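You operate a simulated robot arm through the tools that you are given. There is no shell and no other tool. Be economical: measure what you need, move in short steps, check, and stop when the job is done.

You run a simulated two-armed robot. Do the job below in one go: nothing can be reset, and whatever is moved stays where it is left.

JOB
Take the green pear punnet and leave it on the shelf of the tool stand. Press the white counter button two times. Take the large red apple and leave it in the green parts bin. Stack the front carton labelled "seals" from the deck of the blue trolley on top of the front carton labelled "clips". Put the round tin on the open end of the box bench away on the top of the belt bench. Take the pear punnet and put it on the shelf under the box bench. Take the small carton from the clear end of the packing bench and leave it on the shelf of the steel desk. The order is free. Set down upright: green pear punnet, pear punnet, small carton.

Only the result counts: the job must be done as asked and must still hold three seconds after the hand-in. Knocking over, shifting, dropping, spilling or breaking anything else fails it. A push-on lid holds only when it is set on centred and level and pressed home; a screw cap is set on level and turned clockwise until tight.

ROBOT AND FRAMES
Two 7-joint arms with two-finger parallel grippers on one trunk, on a base that drives. Base frame: it is fixed to the floor where the robot stands at the start and does not move with it; the origin is under the middle of the robot, x ahead of it, y to its left, z up. Units: m, degrees, N and s.
The left shoulder is at the start at [0.11, 0.169, 1.461], the right one opposite. With the tool pointing down near the work surface each hand reaches from about 0.1 to 0.34 m from the robot's upright axis, wherever it stands, measured 20 degrees to its own side. Places, roughly: front carton [-1.25, -1.25, 0.75]; green parts bin (13x15x8 cm) [-0.3, -2.3, 0.9]; green pear punnet [0.75, 0, 1]; large red apple (7x7x6 cm) [-0.4, -1.7, 0.4]; pear punnet [-4.5, -3.75, 1]; round tin [-4.25, -3.75, 1]; shelf of the steel desk [0.8, 0.1, 0.4]; shelf of the tool stand (40x23 cm) [2.06, 3.54, 0.16]; shelf under the box bench [-4.1, -3.9, 0.3]; small carton [1.25, -2, 1]; top of the belt bench [-0.6, 3.9, 0.9]; white counter button [0.2, -1.7, 0.9]. Payload 1.57 kg a hand.
The TCP of each hand is the grasp point between the finger pads, 0.03 m short of the fingertips. In the tool frame z runs along the fingers and y along their closing line. The gripper opens to 0.08 m. The fingers are 0.017 m wide and 0.012 m thick; the gripper's body (0.04 by 0.082 m) begins 0.08 m behind the TCP.
Orientation is that of the tool frame in the base frame, as a unit quaternion [x, y, z, w]. With the fingers straight down and closing along the base's y, the tool's x points along the base's -x, its y along +y and its z along -z.

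CONTROLS
- The arms move only by the tool arm_command. It takes "left_deltas", "right_deltas" or both (then of equal length, played together; a hand with none holds still); each is a list of rows, each an object (a shift or turn left out is 0, a gripper value left out holds the last) with "xyz": the shift along the tool's x, y, z in units of 400 mm (1.0 is 400 mm), a list of three; "rot": the turn, a rotation vector about the tool's x, y, z in units of 45 degrees (1.0 is 45 degrees), a list of three. In form: [{"xyz": [x, y, z], "rot": [wx, wy, wz]}, ...]. A call has 1 to 8 rows; each row is the pose to reach, as a shift and turn from the pose commanded when the call began, along the tool's axes at that moment. "left_claw" and "right_claw" are, for a hand that has rows, the closure, from 0 (fully open) to 1 (shut), set as the call begins (left out, the last holds). A call with a number of a shift or a turn outside -1 to 1 is refused whole. Each row takes 0.2 s and may step no farther than 0.05 m and 8.6 degrees from the row before; otherwise, or with a gripper value out of range, the whole call is refused. Where a pose cannot be reached the arm comes as near as it can. A force on the tool above 40 N (or 10 N above the force at the start of the call, whichever is more), or a blocked arm, ends the call early, and 0.2 s more pass. The fingers move at their own pace (about 0.072 m/s each) and stop on an object; they squeeze with about 35 N. The grip force told is the motor's: it shows also when the fingers shut on nothing. Time passes only in rows, and 0.2 s behind the last, so rows that repeat a pose let the fingers close. The reply holds the time, the measured pose of the TCP, the force on the tool along the base axes, the opening and the grip force, in the units named above and with some noise, with the torque about the TCP (base axes, N m) and any sound that the robot's microphone picked up.
- Cameras (640 x 400 px; columns grow to the right, rows downward): "scene" is now at [0.1458, -0.0162, 1.6323]; the picture's right is [-0.25, -0.97, 0.00], its down [-0.84, 0.21, -0.50] and it looks along [0.49, -0.12, -0.86] (base axes); focal length 286 px, centre (320, 200). "left" rides on the left gripper at [0.072, 0.007, -0.122] in its tool frame; the picture's right is [-0.09, 1.00, 0.00], its down [-0.84, -0.08, -0.54] and it looks along [-0.54, -0.05, 0.84] (tool axes); focal length 238 px, centre (320, 200). "right" rides on the right gripper at [0.072, -0.007, -0.122] in its tool frame; the picture's right is [0.09, 1.00, 0.00], its down [-0.84, 0.08, -0.54] and it looks along [-0.54, 0.05, 0.84] (tool axes); focal length 238 px, centre (320, 200). There is no depth. A picture from a camera that has moved, and an enlarged one, comes with that camera's place and axes in the base frame and with its lens.
- snapshot(camera): a new picture of that camera. It takes no simulated time.
- lift_body(by): slides the trunk up (or, below 0, down) by that many m; the arms and the scene camera ride with it, the base frame stays. It gives what a move gives, with no picture.
- roll_base(legs): drives the robot by 1 to 6 legs, each [ahead, left, turn to the left] in m, m and degrees, along the robot's own axes; the way and the turn of a leg run together, so that a leg with both is an arc; at most 1.5 m and 180 degrees a leg. The arms and the cameras ride along, it lands a little off, and it stops where it bumps. It gives what a move gives.
- aim_head(pan, tilt): turns the head with the scene camera to pan (to the left, within 86 degrees either way) and tilt (down, from -29 to 69), counted from straight ahead of the robot. It gives what a move gives.
- close_up(camera, box): a new picture of the part [left, top, right, bottom] of that camera's present view, enlarged. It takes no simulated time.
- close_job(): hands the job in; it is judged then, once.

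Work in short steps. Places have to be worked out from the pictures, the camera data and where the tool is seen: move nearer, look again, correct. Check each grasp and each placing, and mend what went wrong. You have 196 turns and 172 pictures in all, those below and enlarged ones among them. Open the grippers and draw the arms clear of the work before you hand the job in, unless the task says otherwise.

The tools are called by a JSON object that holds its "method" and its "body". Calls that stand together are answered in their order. arm_command: Moves the arms, as the interface text tells. Its arguments: {"type":"object","properties":{"left_deltas":{"type":"array"},"left_claw":{"type":"number"},"right_deltas":{"type":"array"},"right_claw":{"type":"number"}},"required":[]} The other tools are called the same way: lift_body (by) slides the trunk up or down; roll_base (legs) drives the base; aim_head (pan, tilt) turns the head that bears the scene camera; snapshot (camera) takes a picture; close_up (camera, box) takes an enlarged picture of a part of a camera's view; close_job () hands the job in.

At the start:

```text
time: 0.0
left_ee_pos: [0.6447, 0.266, 1.1235]
left_tcp_rot: [0.0, 1.0, 0.0, 0.0]
left_ft_force: [0.4, -0.1, -0.8]
left_moment: [-0.03, -0.01, 0.02]
left_grip_width: 0.0799
left_grip_force: 0.2
right_ee_pos: [0.6004, -0.3819, 1.1941]
right_tcp_rot: [0.0, 1.0, 0.0, 0.0]
right_ft_force: [-0.5, 0.7, -0.3]
right_moment: [-0.01, -0.02, 0.0]
right_grip_width: 0.08
right_grip_force: 0.1
trunk travel left (down, up): [-0.775, 0.115]
robot x, y, heading: [0.0034, -0.0002, -0.0]
head pan, tilt: [-14.3, 59.7]
```

scene: 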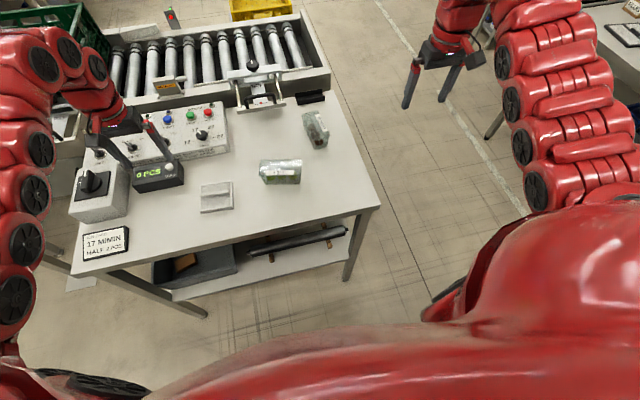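
right: 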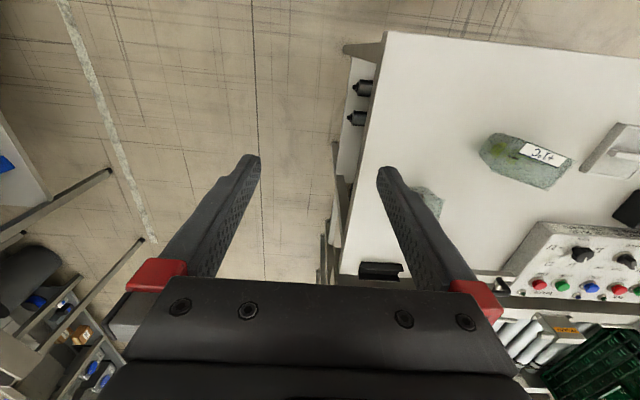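
left: 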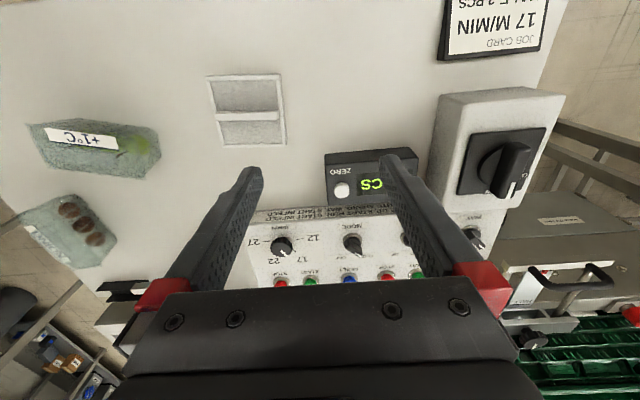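

I start by looking closely at the desk to identify the punnets.

{"method": "close_up", "body": {"camera": "scene", "box": [180, 80, 380, 220]}}

{"method": "close_up", "body": {"camera": "left", "box": [0, 60, 260, 280]}}

```text
2.86 times, centred on (280, 150) of scene
camera zoom: at [0.1458, -0.0162, 1.6323], right [-0.25, -0.97, 0.0], down [-0.84, 0.21, -0.5], along [0.49, -0.12, -0.86], focal length 816 px, centre (434, 343)
```

zoom: 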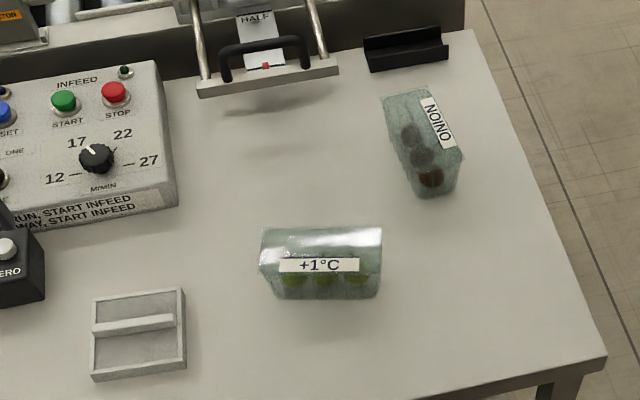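

```text
1.82 times, centred on (130, 170) of left
camera zoom: at [0.5726, 0.2731, 1.2461], right [0.09, 1.0, 0.0], down [0.84, -0.08, 0.54], along [0.54, -0.05, -0.84], focal length 433 px, centre (666, 254)
```

zoom: 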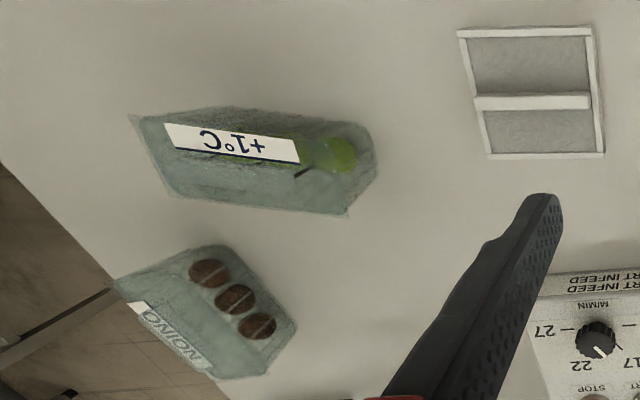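

The green pear punnet is the "+1°C" one, its near face at about x 0.64, y -0.02, on a desk at about z 0.90. Before moving I look around the room with the head.

{"method": "aim_head", "body": {"pan": 75, "tilt": 20}}

{"method": "snapshot", "body": {"camera": "scene"}}

{"method": "aim_head", "body": {"pan": -75, "tilt": 25}}

{"method": "snapshot", "body": {"camera": "scene"}}

```text
time: 1.6
left_ee_pos: [0.6445, 0.2666, 1.1239]
left_tcp_rot: [0.0, 1.0, 0.001, 0.0]
left_ft_force: [0.1, -1.0, -0.8]
left_moment: [-0.01, -0.01, -0.02]
left_grip_width: 0.0799
left_grip_force: 0.0
right_ee_pos: [0.6007, -0.3819, 1.1942]
right_tcp_rot: [0.0, 1.0, 0.0, 0.0]
right_ft_force: [0.3, 0.5, 0.2]
right_moment: [-0.01, 0.0, 0.0]
right_grip_width: 0.0801
right_grip_force: 0.1
trunk travel left (down, up): [-0.775, 0.115]
robot x, y, heading: [-0.0026, 0.0008, -0.0]
head pan, tilt: [75.0, 20.0]
```

```text
166 pictures are left
camera scene: at [0.1051, 0.0903, 1.6901], right [0.97, -0.26, 0.0], down [-0.09, -0.33, -0.94], along [0.24, 0.91, -0.34], focal length 286 px, centre (320, 200)
```

scene: 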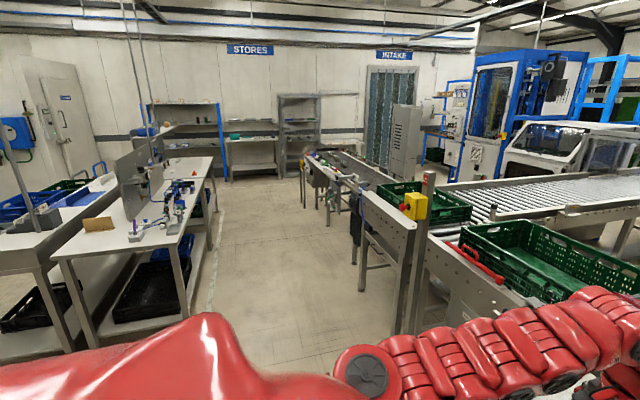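

```text
time: 4.0
left_ee_pos: [0.645, 0.2658, 1.1243]
left_tcp_rot: [0.0, 1.0, 0.0, -0.001]
left_ft_force: [0.1, -0.1, 1.3]
left_moment: [0.01, 0.01, 0.04]
left_grip_width: 0.0801
left_grip_force: 0.0
right_ee_pos: [0.6007, -0.3813, 1.193]
right_tcp_rot: [0.0, 1.0, 0.0, 0.0]
right_ft_force: [0.4, 0.5, -0.4]
right_moment: [0.02, 0.0, 0.01]
right_grip_width: 0.0799
right_grip_force: 0.0
trunk travel left (down, up): [-0.775, 0.115]
robot x, y, heading: [-0.0058, -0.0006, 0.2]
head pan, tilt: [-75.0, 25.0]
```

```text
165 pictures are left
camera scene: at [0.1048, -0.0886, 1.6821], right [-0.97, -0.26, 0.0], down [-0.11, 0.41, -0.91], along [0.23, -0.88, -0.42], focal length 286 px, centre (320, 200)
```

scene: 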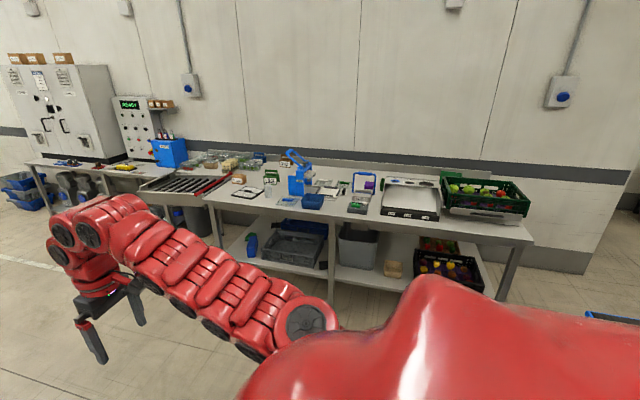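

Calls in one block play in order. I zoom into the region where the tool stand should be (about pixel 390,186 of the left view).

{"method": "aim_head", "body": {"pan": 55, "tilt": 20}}

{"method": "close_up", "body": {"camera": "scene", "box": [60, 90, 380, 290]}}

{"method": "aim_head", "body": {"pan": 0, "tilt": 60}}

{"method": "snapshot", "body": {"camera": "scene"}}

```text
time: 6.1
left_ee_pos: [0.6446, 0.2671, 1.1241]
left_tcp_rot: [0.0, 1.0, 0.0, 0.0]
left_ft_force: [0.4, 0.1, -1.0]
left_moment: [0.0, 0.06, -0.02]
left_grip_width: 0.08
left_grip_force: 0.0
right_ee_pos: [0.6001, -0.3814, 1.1941]
right_tcp_rot: [0.0, 1.0, 0.0, 0.0]
right_ft_force: [-0.3, -0.3, 0.2]
right_moment: [0.0, -0.01, -0.01]
right_grip_width: 0.08
right_grip_force: 0.0
trunk travel left (down, up): [-0.775, 0.115]
robot x, y, heading: [0.0033, 0.0021, 0.1]
head pan, tilt: [55.0, 20.0]
```

```text
2.00 times, centred on (220, 190) of scene
camera zoom: at [0.1344, 0.0766, 1.6902], right [0.82, -0.57, 0.0], down [-0.2, -0.28, -0.94], along [0.54, 0.77, -0.34], focal length 571 px, centre (520, 220)
```

zoom: 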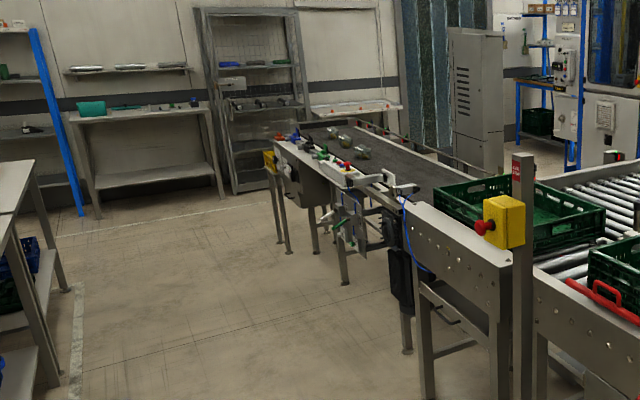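

```text
time: 7.3
left_ee_pos: [0.6451, 0.2676, 1.1242]
left_tcp_rot: [0.0, 1.0, 0.0, 0.0]
left_ft_force: [-0.1, 0.5, 0.3]
left_moment: [0.0, 0.02, 0.01]
left_grip_width: 0.0799
left_grip_force: 0.1
right_ee_pos: [0.5995, -0.3815, 1.1936]
right_tcp_rot: [0.0, 1.0, 0.0, 0.0]
right_ft_force: [-0.3, -0.7, -0.4]
right_moment: [-0.02, 0.01, 0.02]
right_grip_width: 0.0799
right_grip_force: 0.0
trunk travel left (down, up): [-0.775, 0.115]
robot x, y, heading: [0.0007, -0.0019, 0.2]
head pan, tilt: [0.0, 60.0]
```

```text
163 pictures are left
camera scene: at [0.1476, 0.0004, 1.632], right [0.0, -1.0, 0.0], down [-0.87, 0.0, -0.5], along [0.5, 0.0, -0.87], focal length 286 px, centre (320, 200)
```

scene: 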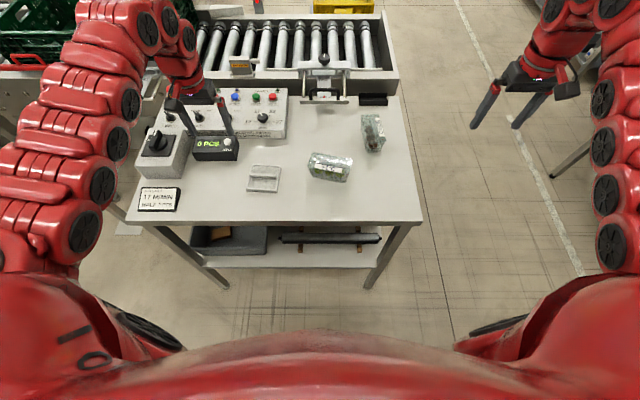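

The tool stand stands on the far side of the belt conveyor, reachable around its far end. I first fetch the small carton: I back off, turn right and drive sideways to face the packing bench near x 1.2, then look.

{"method": "roll_base", "body": {"legs": [[-0.6, 0, 0], [0, 0, -90], [0.82, 0, 0], [0, 0.9, 0], [0, 0.9, 0]]}}

{"method": "aim_head", "body": {"pan": 0, "tilt": 45}}

{"method": "snapshot", "body": {"camera": "scene"}}

```text
time: 10.5
left_ee_pos: [0.0931, 0.2678, 1.1264]
left_tcp_rot: [0.001, 1.0, 0.0, 0.002]
left_ft_force: [-0.6, 0.9, -0.3]
left_moment: [0.0, -0.01, 0.02]
left_grip_width: 0.0801
left_grip_force: 0.0
right_ee_pos: [0.047, -0.3806, 1.1959]
right_tcp_rot: [0.001, 1.0, 0.0, 0.002]
right_ft_force: [-0.2, -0.6, -0.4]
right_moment: [0.04, -0.03, -0.05]
right_grip_width: 0.08
right_grip_force: 0.1
trunk travel left (down, up): [-0.775, 0.115]
robot x, y, heading: [-0.5522, 0.0032, -0.0]
head pan, tilt: [0.0, 60.0]
stopped in leg 1: the robot was blocked; the commanded pose is now the measured one
```

```text
time: 11.3
left_ee_pos: [0.0969, 0.2677, 1.1228]
left_tcp_rot: [0.0, 1.0, 0.001, 0.0]
left_ft_force: [0.1, 0.3, 0.4]
left_moment: [0.05, 0.02, -0.01]
left_grip_width: 0.08
left_grip_force: 0.0
right_ee_pos: [0.0513, -0.3814, 1.1918]
right_tcp_rot: [0.002, 1.0, 0.0, 0.0]
right_ft_force: [0.6, 0.6, 0.1]
right_moment: [0.02, 0.02, -0.01]
right_grip_width: 0.08
right_grip_force: 0.1
trunk travel left (down, up): [-0.775, 0.115]
robot x, y, heading: [-0.5453, 0.0051, -0.1]
head pan, tilt: [0.0, 45.0]
```

```text
162 pictures are left
camera scene: at [-0.3863, 0.0015, 1.6512], right [0.0, -1.0, 0.0], down [-0.71, 0.0, -0.71], along [0.71, 0.0, -0.71], focal length 286 px, centre (320, 200)
```

scene: 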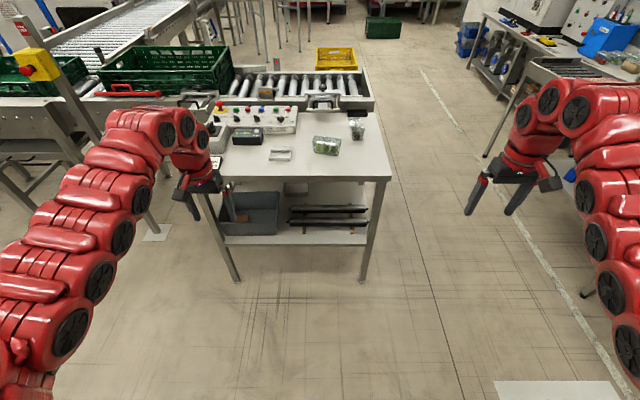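

It touched something behind at x≈-0.55. I go forward a bit, slide right, turn, then slide toward x≈1.2.

{"method": "roll_base", "body": {"legs": [[0.15, 0, 0], [0, -0.75, 0], [0, 0, -90], [0, 0.8, 0], [0, 0.8, 0]]}}

{"method": "snapshot", "body": {"camera": "scene"}}

```text
time: 27.9
left_ee_pos: [1.4639, -1.3997, 1.1246]
left_tcp_rot: [0.709, 0.705, -0.001, 0.0]
left_ft_force: [0.2, 0.1, -0.1]
left_moment: [0.01, 0.0, 0.05]
left_grip_width: 0.0801
left_grip_force: 0.1
right_ee_pos: [0.8165, -1.3533, 1.1932]
right_tcp_rot: [0.709, 0.705, 0.0, 0.0]
right_ft_force: [0.6, -0.3, -0.4]
right_moment: [0.0, 0.0, -0.02]
right_grip_width: 0.0801
right_grip_force: 0.1
trunk travel left (down, up): [-0.775, 0.115]
robot x, y, heading: [1.2, -0.7576, -90.2]
head pan, tilt: [0.0, 45.0]
```

```text
161 pictures are left
camera scene: at [1.1999, -0.9144, 1.6515], right [-1.0, 0.0, 0.0], down [0.0, 0.71, -0.71], along [0.0, -0.71, -0.71], focal length 286 px, centre (320, 200)
```

scene: 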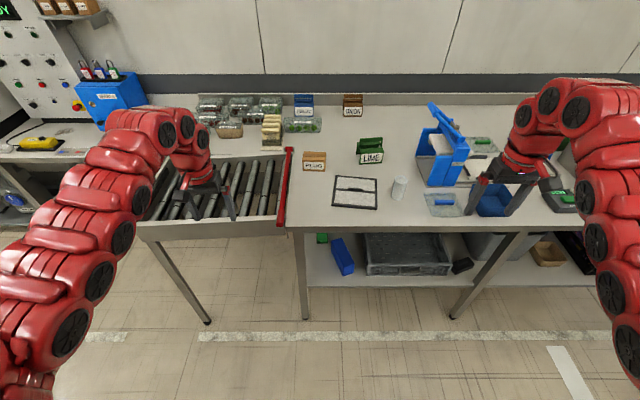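

The small carton is the brown one near (1.22, -1.87). I zoom in.

{"method": "close_up", "body": {"camera": "scene", "box": [230, 80, 430, 220]}}

{"method": "roll_base", "body": {"legs": [[0.33, 0, 0]]}}

{"method": "snapshot", "body": {"camera": "right"}}

{"method": "snapshot", "body": {"camera": "left"}}

```text
2.86 times, centred on (330, 150) of scene
camera zoom: at [1.1999, -0.9144, 1.6515], right [-1.0, 0.0, 0.0], down [0.0, 0.71, -0.71], along [0.0, -0.71, -0.71], focal length 816 px, centre (291, 343)
```

zoom: 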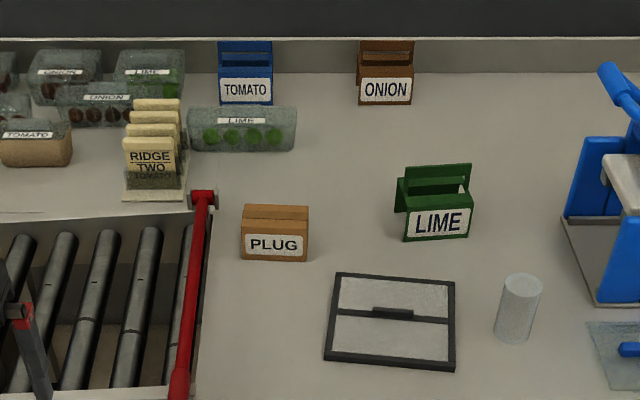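

```text
time: 30.1
left_ee_pos: [1.4618, -1.7262, 1.1245]
left_tcp_rot: [0.709, 0.706, -0.001, 0.0]
left_ft_force: [0.0, -0.3, 0.7]
left_moment: [-0.02, 0.03, -0.03]
left_grip_width: 0.08
left_grip_force: 0.0
right_ee_pos: [0.814, -1.6785, 1.194]
right_tcp_rot: [0.71, 0.705, -0.001, 0.001]
right_ft_force: [-0.3, -1.2, -0.2]
right_moment: [0.0, 0.0, 0.02]
right_grip_width: 0.0799
right_grip_force: 0.1
trunk travel left (down, up): [-0.775, 0.115]
robot x, y, heading: [1.202, -1.083, -90.2]
head pan, tilt: [0.0, 45.0]
```

```text
159 pictures are left
camera right: at [0.8078, -1.6063, 1.3171], right [1.0, 0.09, 0.0], down [0.07, -0.84, 0.54], along [0.05, -0.54, -0.84], focal length 238 px, centre (320, 200)
```

right: 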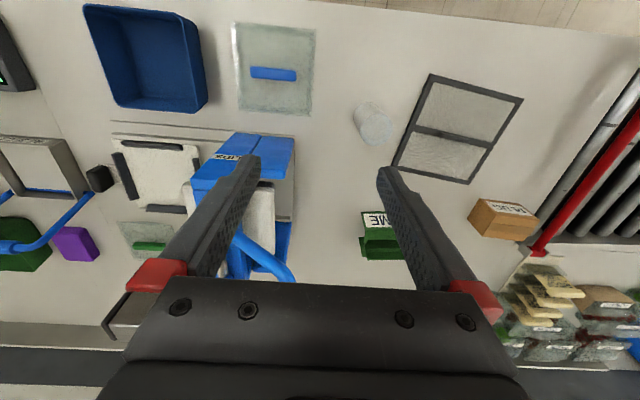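

```text
158 pictures are left
camera left: at [1.4685, -1.6547, 1.2467], right [1.0, -0.1, 0.0], down [-0.08, -0.84, 0.54], along [-0.05, -0.54, -0.84], focal length 238 px, centre (320, 200)
```

left: 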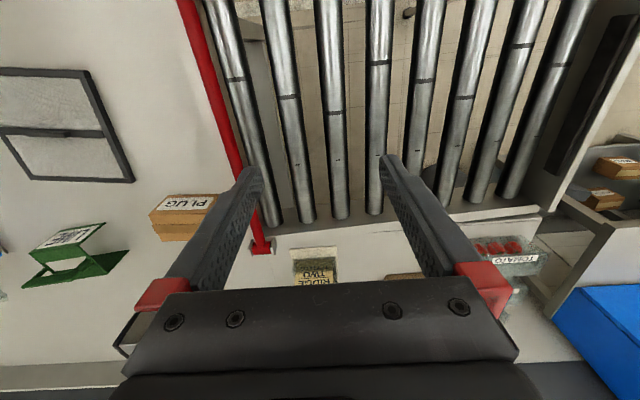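

The PLUG carton sits at about (1.22,-1.867), about 9.5 cm along x, 6 cm deep, 5 cm high. I bring the right hand over, turning it about 86° so its fingers close along y (pointing to +x later).

{"method": "arm_command", "body": {"right_deltas": [{"xyz": [-0.05, 0.104, 0], "rot": [0, 0, -0.159]}, {"xyz": [-0.1, 0.208, 0], "rot": [0, 0, -0.318]}, {"xyz": [-0.15, 0.3125, 0], "rot": [0, 0, -0.478]}, {"xyz": [-0.2, 0.4167, 0], "rot": [0, 0, -0.637]}, {"xyz": [-0.25, 0.52, 0], "rot": [0, 0, -0.796]}, {"xyz": [-0.3, 0.625, 0], "rot": [0, 0, -0.9556]}], "right_claw": 0}}

{"method": "arm_command", "body": {"right_deltas": [{"xyz": [-0.066, 0.03, 0.03], "rot": [0, 0, -0.159]}, {"xyz": [-0.132, 0.06, 0.06], "rot": [0, 0, -0.318]}, {"xyz": [-0.198, 0.09, 0.09], "rot": [0, 0, -0.478]}, {"xyz": [-0.264, 0.12, 0.12], "rot": [0, 0, -0.637]}, {"xyz": [-0.33, 0.15, 0.15], "rot": [0, 0, -0.796]}, {"xyz": [-0.397, 0.18, 0.18], "rot": [0, 0, -0.9556]}]}}

{"method": "snapshot", "body": {"camera": "scene"}}

{"method": "snapshot", "body": {"camera": "right"}}

```text
time: 31.5
left_ee_pos: [1.4629, -1.7293, 1.1237]
left_tcp_rot: [0.709, 0.705, 0.0, -0.001]
left_ft_force: [-0.6, 0.2, -0.6]
left_moment: [-0.01, 0.02, 0.0]
left_grip_width: 0.0799
left_grip_force: 0.1
right_ee_pos: [1.0669, -1.7948, 1.1931]
right_tcp_rot: [0.403, 0.915, 0.0, -0.001]
right_ft_force: [-0.2, 0.6, -0.3]
right_moment: [0.04, -0.01, 0.03]
right_grip_width: 0.0801
right_grip_force: 0.1
right hand out of reach, approached as far as the arm can: row 6
trunk travel left (down, up): [-0.775, 0.115]
robot x, y, heading: [1.1996, -1.0819, -90.4]
head pan, tilt: [0.0, 45.0]
```

```text
time: 32.9
left_ee_pos: [1.4631, -1.7268, 1.1238]
left_tcp_rot: [0.709, 0.705, -0.001, 0.0]
left_ft_force: [-0.7, 0.4, 0.5]
left_moment: [0.02, -0.04, 0.01]
left_grip_width: 0.0801
left_grip_force: 0.0
right_ee_pos: [1.2068, -1.7785, 1.1229]
right_tcp_rot: [0.044, 0.999, 0.0, -0.001]
right_ft_force: [0.4, -0.2, -0.3]
right_moment: [0.0, -0.01, 0.01]
right_grip_width: 0.0801
right_grip_force: 0.1
right hand out of reach, approached as far as the arm can: row 1, 2, 3, 4, 5, 6
trunk travel left (down, up): [-0.775, 0.115]
robot x, y, heading: [1.2018, -1.0814, -89.9]
head pan, tilt: [0.0, 45.0]
```

```text
157 pictures are left
camera scene: at [1.1992, -1.2411, 1.6516], right [-1.0, 0.01, 0.0], down [0.0, 0.71, -0.71], along [0.0, -0.71, -0.71], focal length 286 px, centre (320, 200)
```

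scene: 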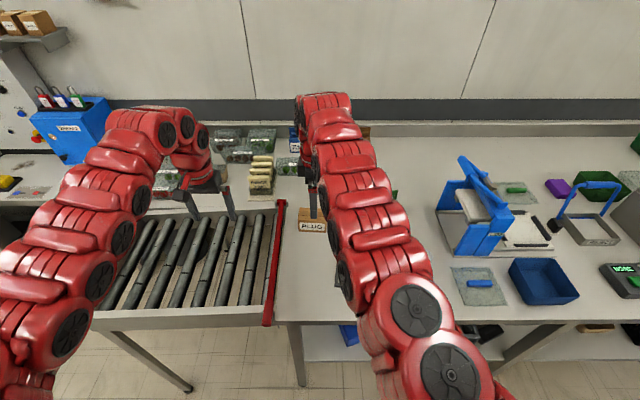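

```text
156 pictures are left
camera right: at [1.1356, -1.7796, 1.2453], right [0.0, 1.0, 0.0], down [0.84, 0.0, 0.54], along [0.54, 0.0, -0.84], focal length 238 px, centre (320, 200)
```

right: 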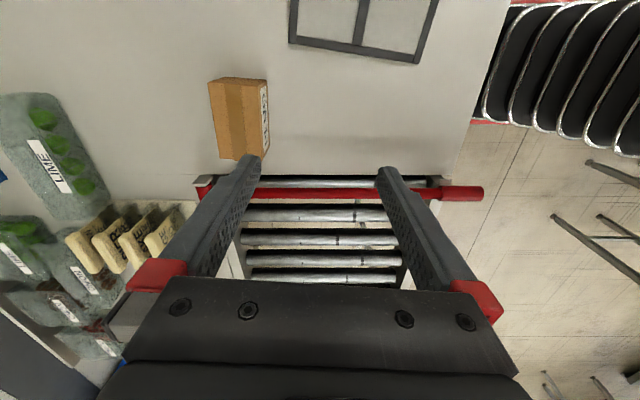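

The reach limit is near here, so I move the base 0.14 m closer, raise the left hand, tilt the right hand 35° toward +x, then lower the trunk a little.

{"method": "roll_base", "body": {"legs": [[0.14, 0, 0]]}}

{"method": "arm_command", "body": {"right_deltas": [{"xyz": [0, 0, -0.05], "rot": [0, -0.156, 0]}, {"xyz": [0, 0, -0.1], "rot": [0, -0.311, 0]}, {"xyz": [0, 0, -0.15], "rot": [0, -0.467, 0]}, {"xyz": [0, 0, -0.2], "rot": [0, -0.622, 0]}, {"xyz": [0, 0, -0.25], "rot": [0, -0.778, 0]}], "left_deltas": [{"xyz": [0, 0, -0.1]}, {"xyz": [0, 0, -0.2]}, {"xyz": [0, 0, -0.3]}, {"xyz": [0, 0, -0.4]}, {"xyz": [0, 0, -0.5]}]}}

{"method": "lift_body", "body": {"by": -0.15}}

{"method": "snapshot", "body": {"camera": "right"}}

{"method": "snapshot", "body": {"camera": "scene"}}

```text
time: 34.2
left_ee_pos: [1.4605, -1.8651, 1.1249]
left_tcp_rot: [0.709, 0.705, 0.0, 0.001]
left_ft_force: [0.2, 0.4, 1.1]
left_moment: [-0.01, 0.01, -0.02]
left_grip_width: 0.08
left_grip_force: 0.1
right_ee_pos: [1.2055, -1.9174, 1.1222]
right_tcp_rot: [0.046, 0.999, -0.001, 0.0]
right_ft_force: [-0.3, 0.0, 0.5]
right_moment: [-0.01, -0.02, 0.02]
right_grip_width: 0.0803
right_grip_force: 0.0
trunk travel left (down, up): [-0.775, 0.115]
robot x, y, heading: [1.1994, -1.2196, -90.3]
head pan, tilt: [0.0, 45.0]
```

```text
time: 35.4
left_ee_pos: [1.4668, -1.9039, 1.2283]
left_tcp_rot: [0.709, 0.705, -0.001, 0.0]
left_ft_force: [-0.1, -1.7, 0.2]
left_moment: [0.02, -0.02, 0.01]
left_grip_width: 0.0801
left_grip_force: 0.1
left hand out of reach, approached as far as the arm can: row 3, 4, 5
right_ee_pos: [1.2037, -1.9201, 1.2228]
right_tcp_rot: [0.043, 0.952, -0.013, 0.302]
right_ft_force: [-0.5, -0.1, -0.3]
right_moment: [0.02, -0.03, 0.01]
right_grip_width: 0.0803
right_grip_force: 0.1
trunk travel left (down, up): [-0.775, 0.115]
robot x, y, heading: [1.1959, -1.2152, -90.3]
head pan, tilt: [0.0, 45.0]
```

```text
time: 37.1
left_ee_pos: [1.4666, -1.9033, 1.0759]
left_tcp_rot: [0.709, 0.705, -0.001, 0.001]
left_ft_force: [0.3, 0.4, -0.4]
left_moment: [-0.03, 0.0, -0.02]
left_grip_width: 0.0801
left_grip_force: 0.2
right_ee_pos: [1.2052, -1.919, 1.0739]
right_tcp_rot: [0.043, 0.953, -0.014, 0.3]
right_ft_force: [-0.3, 0.6, 0.0]
right_moment: [-0.01, 0.03, -0.02]
right_grip_width: 0.0799
right_grip_force: 0.0
trunk travel left (down, up): [-0.625, 0.265]
robot x, y, heading: [1.1972, -1.222, -90.4]
head pan, tilt: [0.0, 45.0]
```

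```text
155 pictures are left
camera right: at [1.0771, -1.9141, 1.1329], right [0.02, 1.0, -0.05], down [0.38, 0.04, 0.92], along [0.93, -0.04, -0.38], focal length 238 px, centre (320, 200)
```

right: 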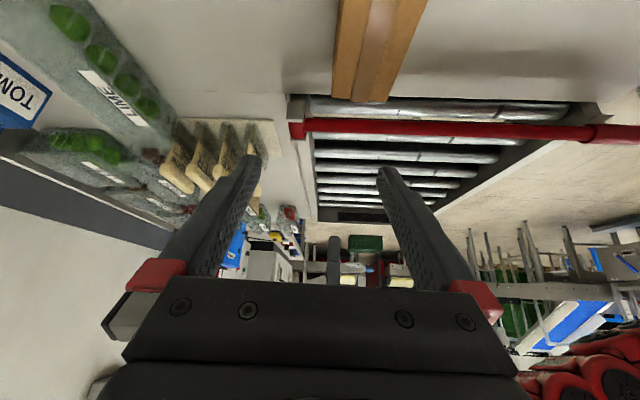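

```text
154 pictures are left
camera scene: at [1.1978, -1.3808, 1.5015], right [-1.0, 0.01, 0.0], down [0.0, 0.71, -0.71], along [0.0, -0.71, -0.71], focal length 286 px, centre (320, 200)
```

scene: 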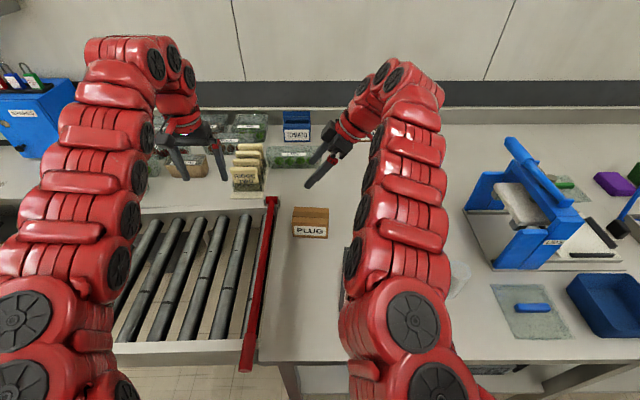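

Hand is tilted well. I move it to just above the carton (target (1.215,-1.875,0.985)) and check.

{"method": "arm_command", "body": {"right_deltas": [{"xyz": [0.0405, 0.037, 0.062]}, {"xyz": [0.081, 0.074, 0.124]}, {"xyz": [0.1215, 0.111, 0.187]}]}}

{"method": "snapshot", "body": {"camera": "right"}}

{"method": "close_up", "body": {"camera": "scene", "box": [240, 110, 440, 250]}}

```text
time: 38.0
left_ee_pos: [1.466, -1.9037, 1.0765]
left_tcp_rot: [0.71, 0.705, 0.0, 0.0]
left_ft_force: [-0.5, 0.1, -0.1]
left_moment: [0.0, -0.03, 0.03]
left_grip_width: 0.0799
left_grip_force: 0.0
right_ee_pos: [1.2131, -1.876, 0.9838]
right_tcp_rot: [0.044, 0.953, -0.015, 0.299]
right_ft_force: [0.2, -0.1, -1.3]
right_moment: [-0.04, -0.11, 0.0]
right_grip_width: 0.0801
right_grip_force: 0.1
trunk travel left (down, up): [-0.625, 0.265]
robot x, y, heading: [1.1996, -1.2196, -90.4]
head pan, tilt: [0.0, 45.0]
```

```text
153 pictures are left
camera right: at [1.0834, -1.8696, 1.043], right [0.02, 1.0, -0.05], down [0.38, 0.04, 0.92], along [0.92, -0.04, -0.38], focal length 238 px, centre (320, 200)
```

right: 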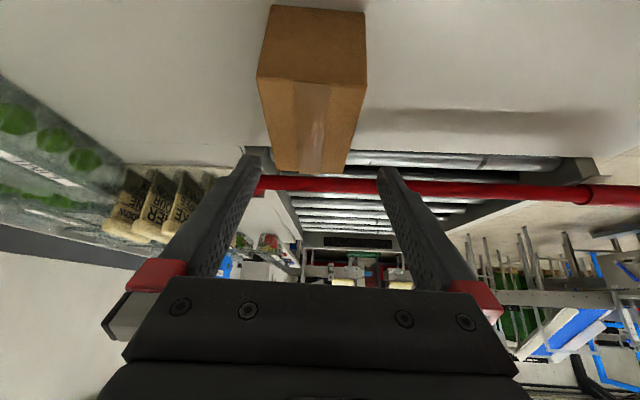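

```text
2.86 times, centred on (340, 180) of scene
camera zoom: at [1.196, -1.3812, 1.5011], right [-1.0, 0.01, 0.0], down [0.01, 0.71, -0.71], along [0.0, -0.71, -0.71], focal length 816 px, centre (263, 257)
```

zoom: 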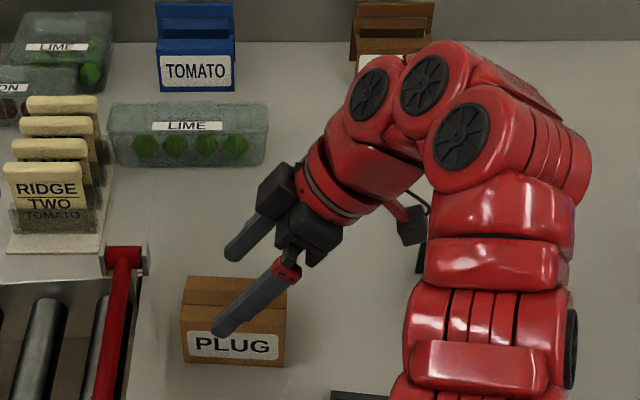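

Fingers straddle the carton. I descend to TCP z≈0.935 and then close.

{"method": "arm_command", "body": {"right_deltas": [{"xyz": [0.025, -0.003, 0.056]}, {"xyz": [0.05, -0.005, 0.1115]}]}}

{"method": "arm_command", "body": {"right_deltas": [{"xyz": [0, 0, 0]}, {"xyz": [0, 0, 0]}, {"xyz": [0, 0, 0]}], "right_claw": 1}}

{"method": "close_up", "body": {"camera": "scene", "box": [240, 110, 440, 250]}}

```text
time: 38.5
left_ee_pos: [1.4673, -1.9038, 1.0768]
left_tcp_rot: [0.709, 0.706, 0.0, 0.0]
left_ft_force: [1.1, 0.0, 0.6]
left_moment: [0.01, 0.0, 0.02]
left_grip_width: 0.0798
left_grip_force: 0.1
right_ee_pos: [1.2219, -1.8789, 0.936]
right_tcp_rot: [0.043, 0.953, -0.013, 0.301]
right_ft_force: [-0.1, 0.9, 0.0]
right_moment: [0.0, -0.02, 0.01]
right_grip_width: 0.0799
right_grip_force: 0.1
trunk travel left (down, up): [-0.625, 0.265]
robot x, y, heading: [1.1995, -1.2212, -90.5]
head pan, tilt: [0.0, 45.0]
```

```text
time: 39.4
left_ee_pos: [1.4679, -1.9022, 1.0768]
left_tcp_rot: [0.709, 0.705, 0.0, 0.0]
left_ft_force: [0.2, -0.9, -0.4]
left_moment: [-0.02, 0.03, 0.03]
left_grip_width: 0.0801
left_grip_force: 0.2
right_ee_pos: [1.2229, -1.8784, 0.9362]
right_tcp_rot: [0.043, 0.952, -0.014, 0.302]
right_ft_force: [1.1, 0.2, 2.7]
right_moment: [-0.07, -0.06, 0.02]
right_grip_width: 0.0574
right_grip_force: 35.2
trunk travel left (down, up): [-0.625, 0.265]
robot x, y, heading: [1.2015, -1.2207, -90.3]
head pan, tilt: [0.0, 45.0]
```

```text
2.86 times, centred on (340, 180) of scene
camera zoom: at [1.198, -1.3806, 1.5015], right [-1.0, 0.01, 0.0], down [0.0, 0.71, -0.71], along [0.0, -0.71, -0.71], focal length 816 px, centre (263, 257)
```

zoom: 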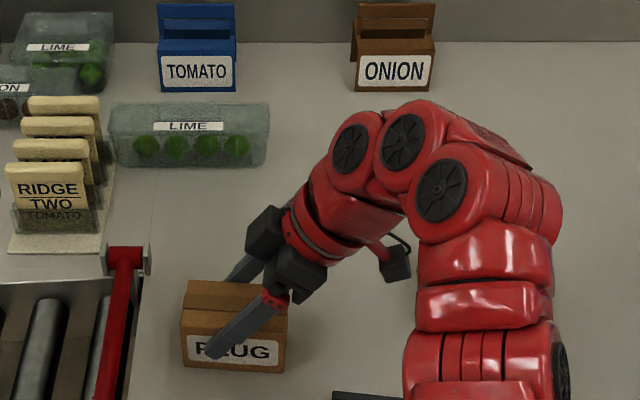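

Grip holds at 5.7 cm. I lift it 20 cm and check, then back off and drive around to the front of the steel desk.

{"method": "arm_command", "body": {"right_deltas": [{"xyz": [-0.07, 0, -0.1]}, {"xyz": [-0.14, 0, -0.2]}, {"xyz": [-0.215, 0, -0.307]}, {"xyz": [-0.287, 0, -0.41]}]}}

{"method": "roll_base", "body": {"legs": [[-0.46, 0, 0], [0, -0.78, 0], [0, -0.78, 0], [0, 0, 90], [0, 0.75, 0]]}}

{"method": "aim_head", "body": {"pan": 0, "tilt": 45}}

{"method": "snapshot", "body": {"camera": "scene"}}

```text
refused: row 3 steps farther than a row can; nothing moved
```

```text
time: 57.2
left_ee_pos: [0.3452, 0.2801, 1.0763]
left_tcp_rot: [0.005, 1.0, 0.0, 0.0]
left_ft_force: [-0.3, 0.1, -0.1]
left_moment: [0.0, 0.0, 0.02]
left_grip_width: 0.08
left_grip_force: 0.1
right_ee_pos: [0.3182, 0.036, 0.9368]
right_tcp_rot: [-0.641, 0.707, 0.202, 0.223]
right_ft_force: [0.0, -0.2, 0.1]
right_moment: [0.01, 0.01, -0.05]
right_grip_width: 0.0577
right_grip_force: 35.0
trunk travel left (down, up): [-0.625, 0.265]
robot x, y, heading: [-0.3394, 0.0151, -0.5]
head pan, tilt: [0.0, 45.0]
```

```text
time: 57.8
left_ee_pos: [0.3439, 0.2811, 1.0765]
left_tcp_rot: [0.006, 1.0, 0.001, 0.0]
left_ft_force: [0.0, -0.4, 0.2]
left_moment: [-0.05, 0.02, 0.05]
left_grip_width: 0.08
left_grip_force: 0.0
right_ee_pos: [0.3182, 0.0364, 0.9365]
right_tcp_rot: [-0.64, 0.707, 0.202, 0.223]
right_ft_force: [-0.9, -0.3, -0.6]
right_moment: [0.02, 0.03, 0.01]
right_grip_width: 0.0575
right_grip_force: 34.7
trunk travel left (down, up): [-0.625, 0.265]
robot x, y, heading: [-0.3386, 0.0141, -0.7]
head pan, tilt: [0.0, 45.0]
```

```text
150 pictures are left
camera scene: at [-0.179, 0.0145, 1.5014], right [-0.01, -1.0, 0.0], down [-0.71, 0.01, -0.71], along [0.71, -0.01, -0.71], focal length 286 px, centre (320, 200)
```

scene: 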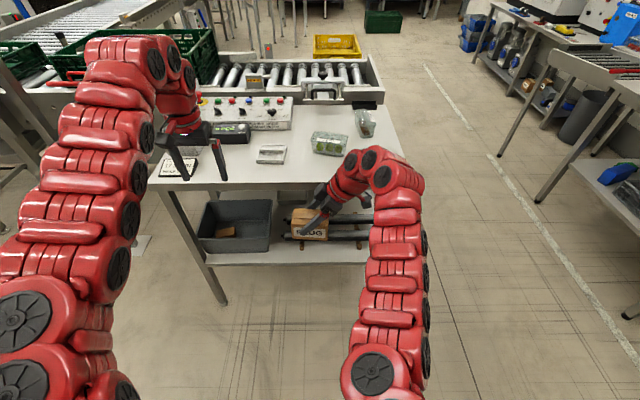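

The lift was refused but the drive went on, so the carton slid off the bench edge in the grip; it is still held, and nothing seemed in its path (I will check later). Now I lower the trunk in front of the desk to look at the shelf.

{"method": "lift_body", "body": {"by": -0.5}}

{"method": "aim_head", "body": {"pan": 0, "tilt": 35}}

{"method": "snapshot", "body": {"camera": "scene"}}

{"method": "snapshot", "body": {"camera": "right"}}

```text
refused: -0.5 is not a number from -0.4 to 0.4
```

```text
time: 58.5
left_ee_pos: [0.3441, 0.2798, 1.0766]
left_tcp_rot: [0.006, 1.0, 0.0, 0.001]
left_ft_force: [-0.1, -0.2, -0.3]
left_moment: [-0.04, 0.01, -0.01]
left_grip_width: 0.0797
left_grip_force: 0.2
right_ee_pos: [0.3184, 0.0355, 0.9361]
right_tcp_rot: [-0.64, 0.707, 0.202, 0.223]
right_ft_force: [-0.4, 0.3, -0.2]
right_moment: [0.01, -0.04, 0.02]
right_grip_width: 0.0574
right_grip_force: 34.9
trunk travel left (down, up): [-0.625, 0.265]
robot x, y, heading: [-0.3415, 0.0154, -0.4]
head pan, tilt: [0.0, 35.0]
```

```text
149 pictures are left
camera scene: at [-0.1723, 0.0141, 1.5162], right [-0.01, -1.0, 0.0], down [-0.57, 0.01, -0.82], along [0.82, -0.01, -0.57], focal length 286 px, centre (320, 200)
```

scene: 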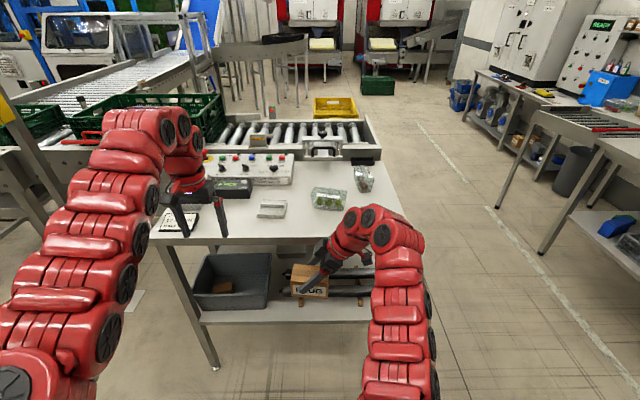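

```text
148 pictures are left
camera right: at [0.3122, -0.0934, 0.9952], right [-1.0, 0.02, -0.05], down [-0.04, 0.38, 0.92], along [0.04, 0.92, -0.38], focal length 238 px, centre (320, 200)
```

right: 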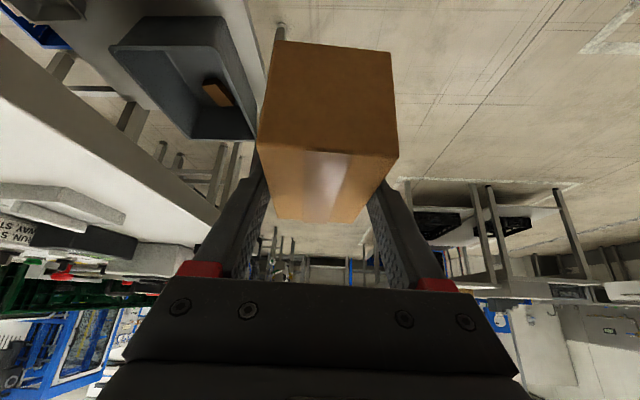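

I lower in smaller strokes.

{"method": "lift_body", "body": {"by": -0.4}}

{"method": "snapshot", "body": {"camera": "scene"}}

```text
time: 62.3
left_ee_pos: [0.3434, 0.2797, 0.6768]
left_tcp_rot: [0.005, 1.0, 0.0, 0.001]
left_ft_force: [-0.1, 0.5, 0.3]
left_moment: [0.0, 0.0, -0.02]
left_grip_width: 0.0798
left_grip_force: 0.0
right_ee_pos: [0.3166, 0.0355, 0.5353]
right_tcp_rot: [-0.641, 0.707, 0.202, 0.222]
right_ft_force: [0.6, -0.8, 0.4]
right_moment: [-0.02, -0.02, 0.01]
right_grip_width: 0.0575
right_grip_force: 34.3
trunk travel left (down, up): [-0.225, 0.665]
robot x, y, heading: [-0.3388, 0.0152, -0.6]
head pan, tilt: [0.0, 35.0]
```

```text
147 pictures are left
camera scene: at [-0.1725, 0.0142, 1.1163], right [-0.01, -1.0, 0.0], down [-0.57, 0.01, -0.82], along [0.82, -0.01, -0.57], focal length 286 px, centre (320, 200)
```

scene: 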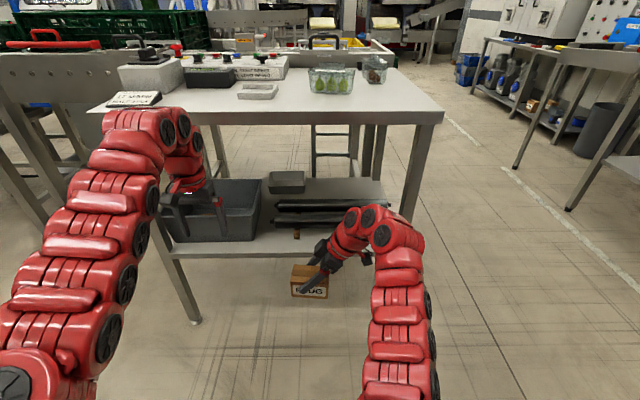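

{"method": "close_up", "body": {"camera": "scene", "box": [150, 110, 450, 310]}}

```text
2.00 times, centred on (300, 210) of scene
camera zoom: at [-0.1725, 0.0142, 1.1163], right [-0.01, -1.0, 0.0], down [-0.57, 0.01, -0.82], along [0.82, -0.01, -0.57], focal length 571 px, centre (360, 180)
```

zoom: 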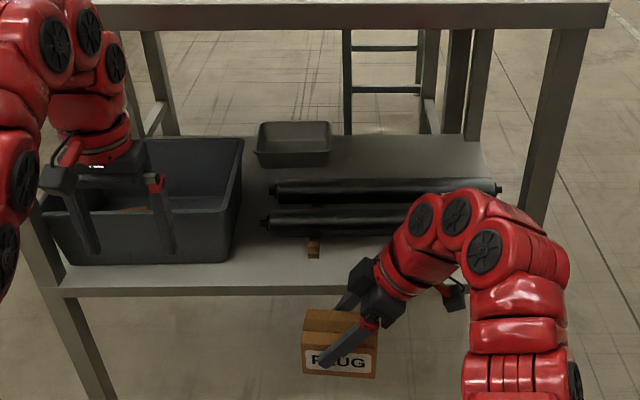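

The front strip before the rods is narrow, but there is a big clear area at the shelf's back right (x 0.88–1.04, y -0.3–0.05), best reached from the desk's right side. I raise the trunk and turn the right hand to point ahead, retracting the left hand.

{"method": "lift_body", "body": {"by": 0.4}}

{"method": "arm_command", "body": {"right_deltas": [{"rot": [0.09, 0, 0.129]}, {"rot": [0.18, 0, 0.258]}, {"rot": [0.27, 0, 0.387]}, {"rot": [0.36, 0, 0.516]}, {"rot": [0.45, 0, 0.645]}, {"rot": [0.542, 0, 0.7735]}], "left_deltas": [{"xyz": [0.1, 0, 0]}, {"xyz": [0.2, 0, 0]}, {"xyz": [0.3, 0, 0]}, {"xyz": [0.4, 0, 0]}, {"xyz": [0.5, 0, 0]}, {"xyz": [0.6, 0, 0]}]}}

{"method": "arm_command", "body": {"right_deltas": [{"rot": [0.09, 0, 0.129]}, {"rot": [0.18, 0, 0.258]}, {"rot": [0.27, 0, 0.387]}, {"rot": [0.36, 0, 0.516]}, {"rot": [0.45, 0, 0.645]}, {"rot": [0.542, 0, 0.7735]}]}}

{"method": "snapshot", "body": {"camera": "scene"}}

```text
time: 66.2
left_ee_pos: [0.3436, 0.2805, 1.0767]
left_tcp_rot: [0.006, 1.0, 0.0, -0.001]
left_ft_force: [0.1, 0.1, -0.3]
left_moment: [-0.01, 0.02, -0.01]
left_grip_width: 0.0801
left_grip_force: 0.1
right_ee_pos: [0.3181, 0.0358, 0.9341]
right_tcp_rot: [-0.64, 0.707, 0.202, 0.224]
right_ft_force: [0.2, 0.2, -0.1]
right_moment: [0.01, -0.01, -0.03]
right_grip_width: 0.0571
right_grip_force: 34.7
trunk travel left (down, up): [-0.625, 0.265]
robot x, y, heading: [-0.3387, 0.0164, -0.6]
head pan, tilt: [0.0, 35.0]
```

```text
time: 67.6
left_ee_pos: [0.2645, 0.3163, 1.0454]
left_tcp_rot: [0.006, 1.0, -0.001, 0.0]
left_ft_force: [-0.1, 0.4, 0.5]
left_moment: [0.02, 0.03, 0.02]
left_grip_width: 0.0802
left_grip_force: 0.1
left hand out of reach, approached as far as the arm can: row 1, 2, 3, 4, 5, 6
right_ee_pos: [0.318, 0.0358, 0.9367]
right_tcp_rot: [-0.339, 0.891, 0.107, 0.282]
right_ft_force: [0.8, 0.4, 0.4]
right_moment: [-0.05, 0.02, 0.01]
right_grip_width: 0.0576
right_grip_force: 34.9
trunk travel left (down, up): [-0.625, 0.265]
robot x, y, heading: [-0.3406, 0.02, -0.9]
head pan, tilt: [0.0, 35.0]
```

```text
time: 69.0
left_ee_pos: [0.2661, 0.3171, 1.0428]
left_tcp_rot: [0.006, 1.0, -0.001, 0.0]
left_ft_force: [-0.3, 0.9, 0.5]
left_moment: [-0.01, 0.01, -0.02]
left_grip_width: 0.08
left_grip_force: 0.1
right_ee_pos: [0.3172, 0.0347, 0.9358]
right_tcp_rot: [0.007, 0.954, -0.002, 0.3]
right_ft_force: [0.9, -0.4, -0.9]
right_moment: [0.03, 0.02, -0.01]
right_grip_width: 0.0576
right_grip_force: 35.1
trunk travel left (down, up): [-0.625, 0.265]
robot x, y, heading: [-0.3374, 0.0177, -0.6]
head pan, tilt: [0.0, 35.0]
```

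```text
145 pictures are left
camera scene: at [-0.1724, 0.0149, 1.5163], right [-0.01, -1.0, 0.0], down [-0.57, 0.01, -0.82], along [0.82, -0.01, -0.57], focal length 286 px, centre (320, 200)
```

scene: 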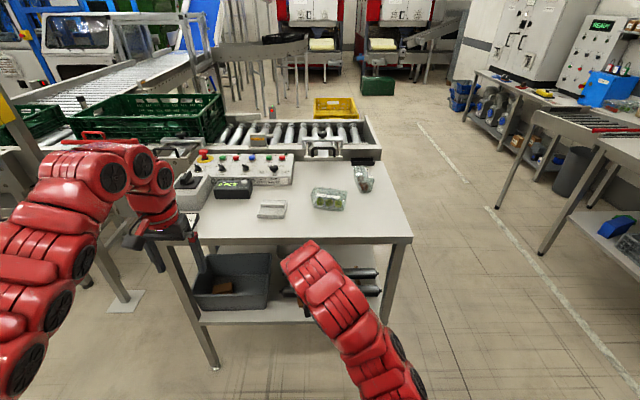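

Hand now points ahead with the carton level. I spread the arms a little: left hand out to the left, right hand to its own side.

{"method": "arm_command", "body": {"right_deltas": [{"xyz": [0, -0.085, 0]}, {"xyz": [0, -0.17, 0]}, {"xyz": [0, -0.255, 0]}, {"xyz": [0, -0.34, 0]}, {"xyz": [0, -0.425, 0]}, {"xyz": [0, -0.425, 0]}], "left_deltas": [{"xyz": [0, 0.1, -0.03]}, {"xyz": [0, 0.2, -0.06]}, {"xyz": [0, 0.3, -0.09]}, {"xyz": [0, 0.4, -0.12]}, {"xyz": [0, 0.5, -0.15]}, {"xyz": [0, 0.6, -0.18]}]}}

{"method": "roll_base", "body": {"legs": [[0, -1.0, 0], [0.57, 0, 0], [0.57, 0, 0], [0, 0, 90]]}}

{"method": "snapshot", "body": {"camera": "scene"}}

```text
time: 70.4
left_ee_pos: [0.2517, 0.5395, 1.0842]
left_tcp_rot: [0.005, 1.0, -0.002, 0.001]
left_ft_force: [-1.2, -0.3, -0.2]
left_moment: [-0.08, -0.05, 0.0]
left_grip_width: 0.0801
left_grip_force: 0.0
left hand out of reach, approached as far as the arm can: row 1, 2, 3, 4, 5, 6
right_ee_pos: [0.3129, -0.1331, 0.9375]
right_tcp_rot: [0.005, 0.953, -0.003, 0.301]
right_ft_force: [-0.1, 0.5, 0.1]
right_moment: [-0.04, -0.03, -0.04]
right_grip_width: 0.0574
right_grip_force: 35.1
trunk travel left (down, up): [-0.625, 0.265]
robot x, y, heading: [-0.3417, 0.0184, -0.7]
head pan, tilt: [0.0, 35.0]
```

```text
time: 85.1
left_ee_pos: [0.2697, -0.4052, 1.085]
left_tcp_rot: [-0.699, 0.715, 0.0, 0.0]
left_ft_force: [-0.1, -0.4, 0.4]
left_moment: [-0.01, -0.04, -0.03]
left_grip_width: 0.0797
left_grip_force: 0.0
right_ee_pos: [0.9401, -0.3522, 0.9358]
right_tcp_rot: [-0.666, 0.682, 0.211, 0.215]
right_ft_force: [-0.3, -1.2, 0.3]
right_moment: [-0.02, 0.03, 0.01]
right_grip_width: 0.0577
right_grip_force: 35.0
trunk travel left (down, up): [-0.625, 0.265]
robot x, y, heading: [0.7847, -1.0068, 88.5]
head pan, tilt: [0.0, 35.0]
```

```text
144 pictures are left
camera scene: at [0.7881, -0.8385, 1.5163], right [1.0, -0.02, 0.0], down [-0.01, -0.57, -0.82], along [0.02, 0.82, -0.57], focal length 286 px, centre (320, 200)
```

scene: 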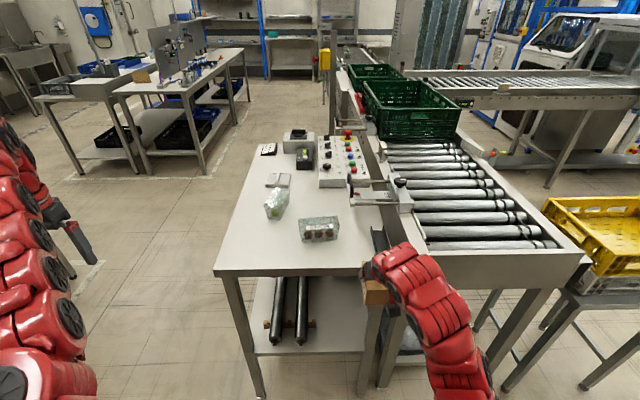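

Clear shelf space lies at x≈0.76–0.93, y≈-0.25–-0.1 next to the rods. I back off a little, align to x≈0.845, and lower the trunk outside the desk edge.

{"method": "roll_base", "body": {"legs": [[-0.1, 0.1, 1.5]]}}

{"method": "lift_body", "body": {"by": -0.4}}

{"method": "aim_head", "body": {"pan": 0, "tilt": 40}}

{"method": "snapshot", "body": {"camera": "scene"}}

{"method": "snapshot", "body": {"camera": "right"}}

```text
time: 86.4
left_ee_pos: [0.1546, -0.5178, 1.0857]
left_tcp_rot: [0.708, -0.706, 0.0, 0.0]
left_ft_force: [-0.1, 0.3, -0.2]
left_moment: [0.02, 0.04, 0.05]
left_grip_width: 0.0799
left_grip_force: 0.0
right_ee_pos: [0.8229, -0.4477, 0.9351]
right_tcp_rot: [0.675, -0.674, -0.213, -0.212]
right_ft_force: [-0.6, -0.1, -0.3]
right_moment: [0.02, -0.04, 0.02]
right_grip_width: 0.0575
right_grip_force: 35.9
trunk travel left (down, up): [-0.625, 0.265]
robot x, y, heading: [0.6818, -1.1076, 90.2]
head pan, tilt: [0.0, 35.0]
```

```text
time: 90.3
left_ee_pos: [0.1541, -0.5189, 0.685]
left_tcp_rot: [0.708, -0.706, 0.0, 0.0]
left_ft_force: [-0.4, 0.3, 0.2]
left_moment: [-0.05, 0.0, 0.01]
left_grip_width: 0.0803
left_grip_force: 0.1
right_ee_pos: [0.8232, -0.4482, 0.5356]
right_tcp_rot: [0.675, -0.674, -0.212, -0.212]
right_ft_force: [0.6, -0.2, 0.0]
right_moment: [-0.01, 0.05, 0.03]
right_grip_width: 0.0575
right_grip_force: 35.0
trunk travel left (down, up): [-0.225, 0.665]
robot x, y, heading: [0.6837, -1.1073, 90.2]
head pan, tilt: [0.0, 35.0]
```

```text
time: 90.9
left_ee_pos: [0.1533, -0.5183, 0.6854]
left_tcp_rot: [-0.707, 0.707, 0.0, 0.0]
left_ft_force: [0.2, -0.1, 0.2]
left_moment: [0.01, 0.0, 0.02]
left_grip_width: 0.0799
left_grip_force: 0.0
right_ee_pos: [0.8216, -0.447, 0.5362]
right_tcp_rot: [0.676, -0.673, -0.214, -0.213]
right_ft_force: [0.5, 0.5, -0.1]
right_moment: [0.02, 0.01, -0.03]
right_grip_width: 0.0576
right_grip_force: 35.2
trunk travel left (down, up): [-0.225, 0.665]
robot x, y, heading: [0.6857, -1.1049, 90.3]
head pan, tilt: [0.0, 40.0]
```

```text
143 pictures are left
camera scene: at [0.6832, -0.9407, 1.1087], right [1.0, 0.0, 0.0], down [0.0, -0.64, -0.77], along [0.0, 0.77, -0.64], focal length 286 px, centre (320, 200)
```

scene: 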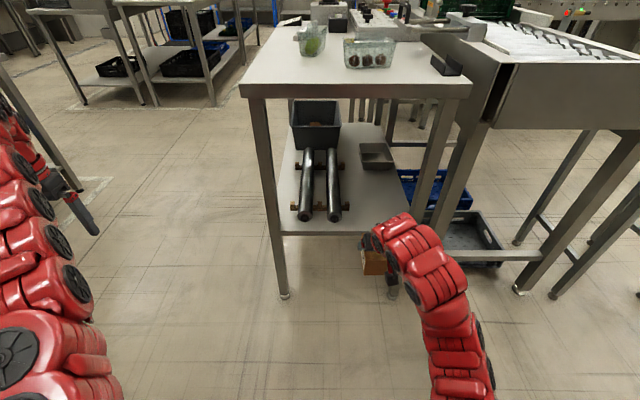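

```text
142 pictures are left
camera right: at [0.8309, -0.5767, 0.5953], right [-1.0, -0.08, -0.05], down [-0.08, 0.37, 0.92], along [-0.05, 0.92, -0.38], focal length 238 px, centre (320, 200)
```

right: 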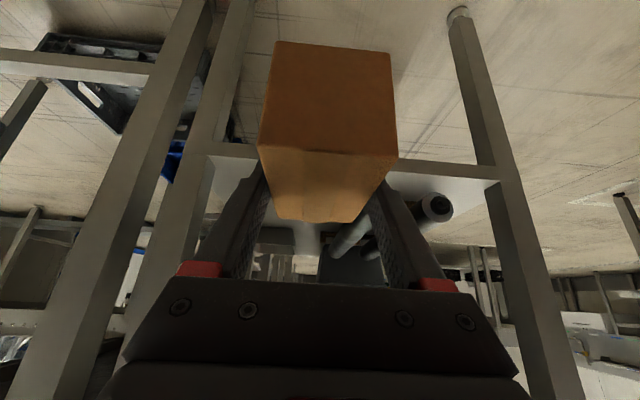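

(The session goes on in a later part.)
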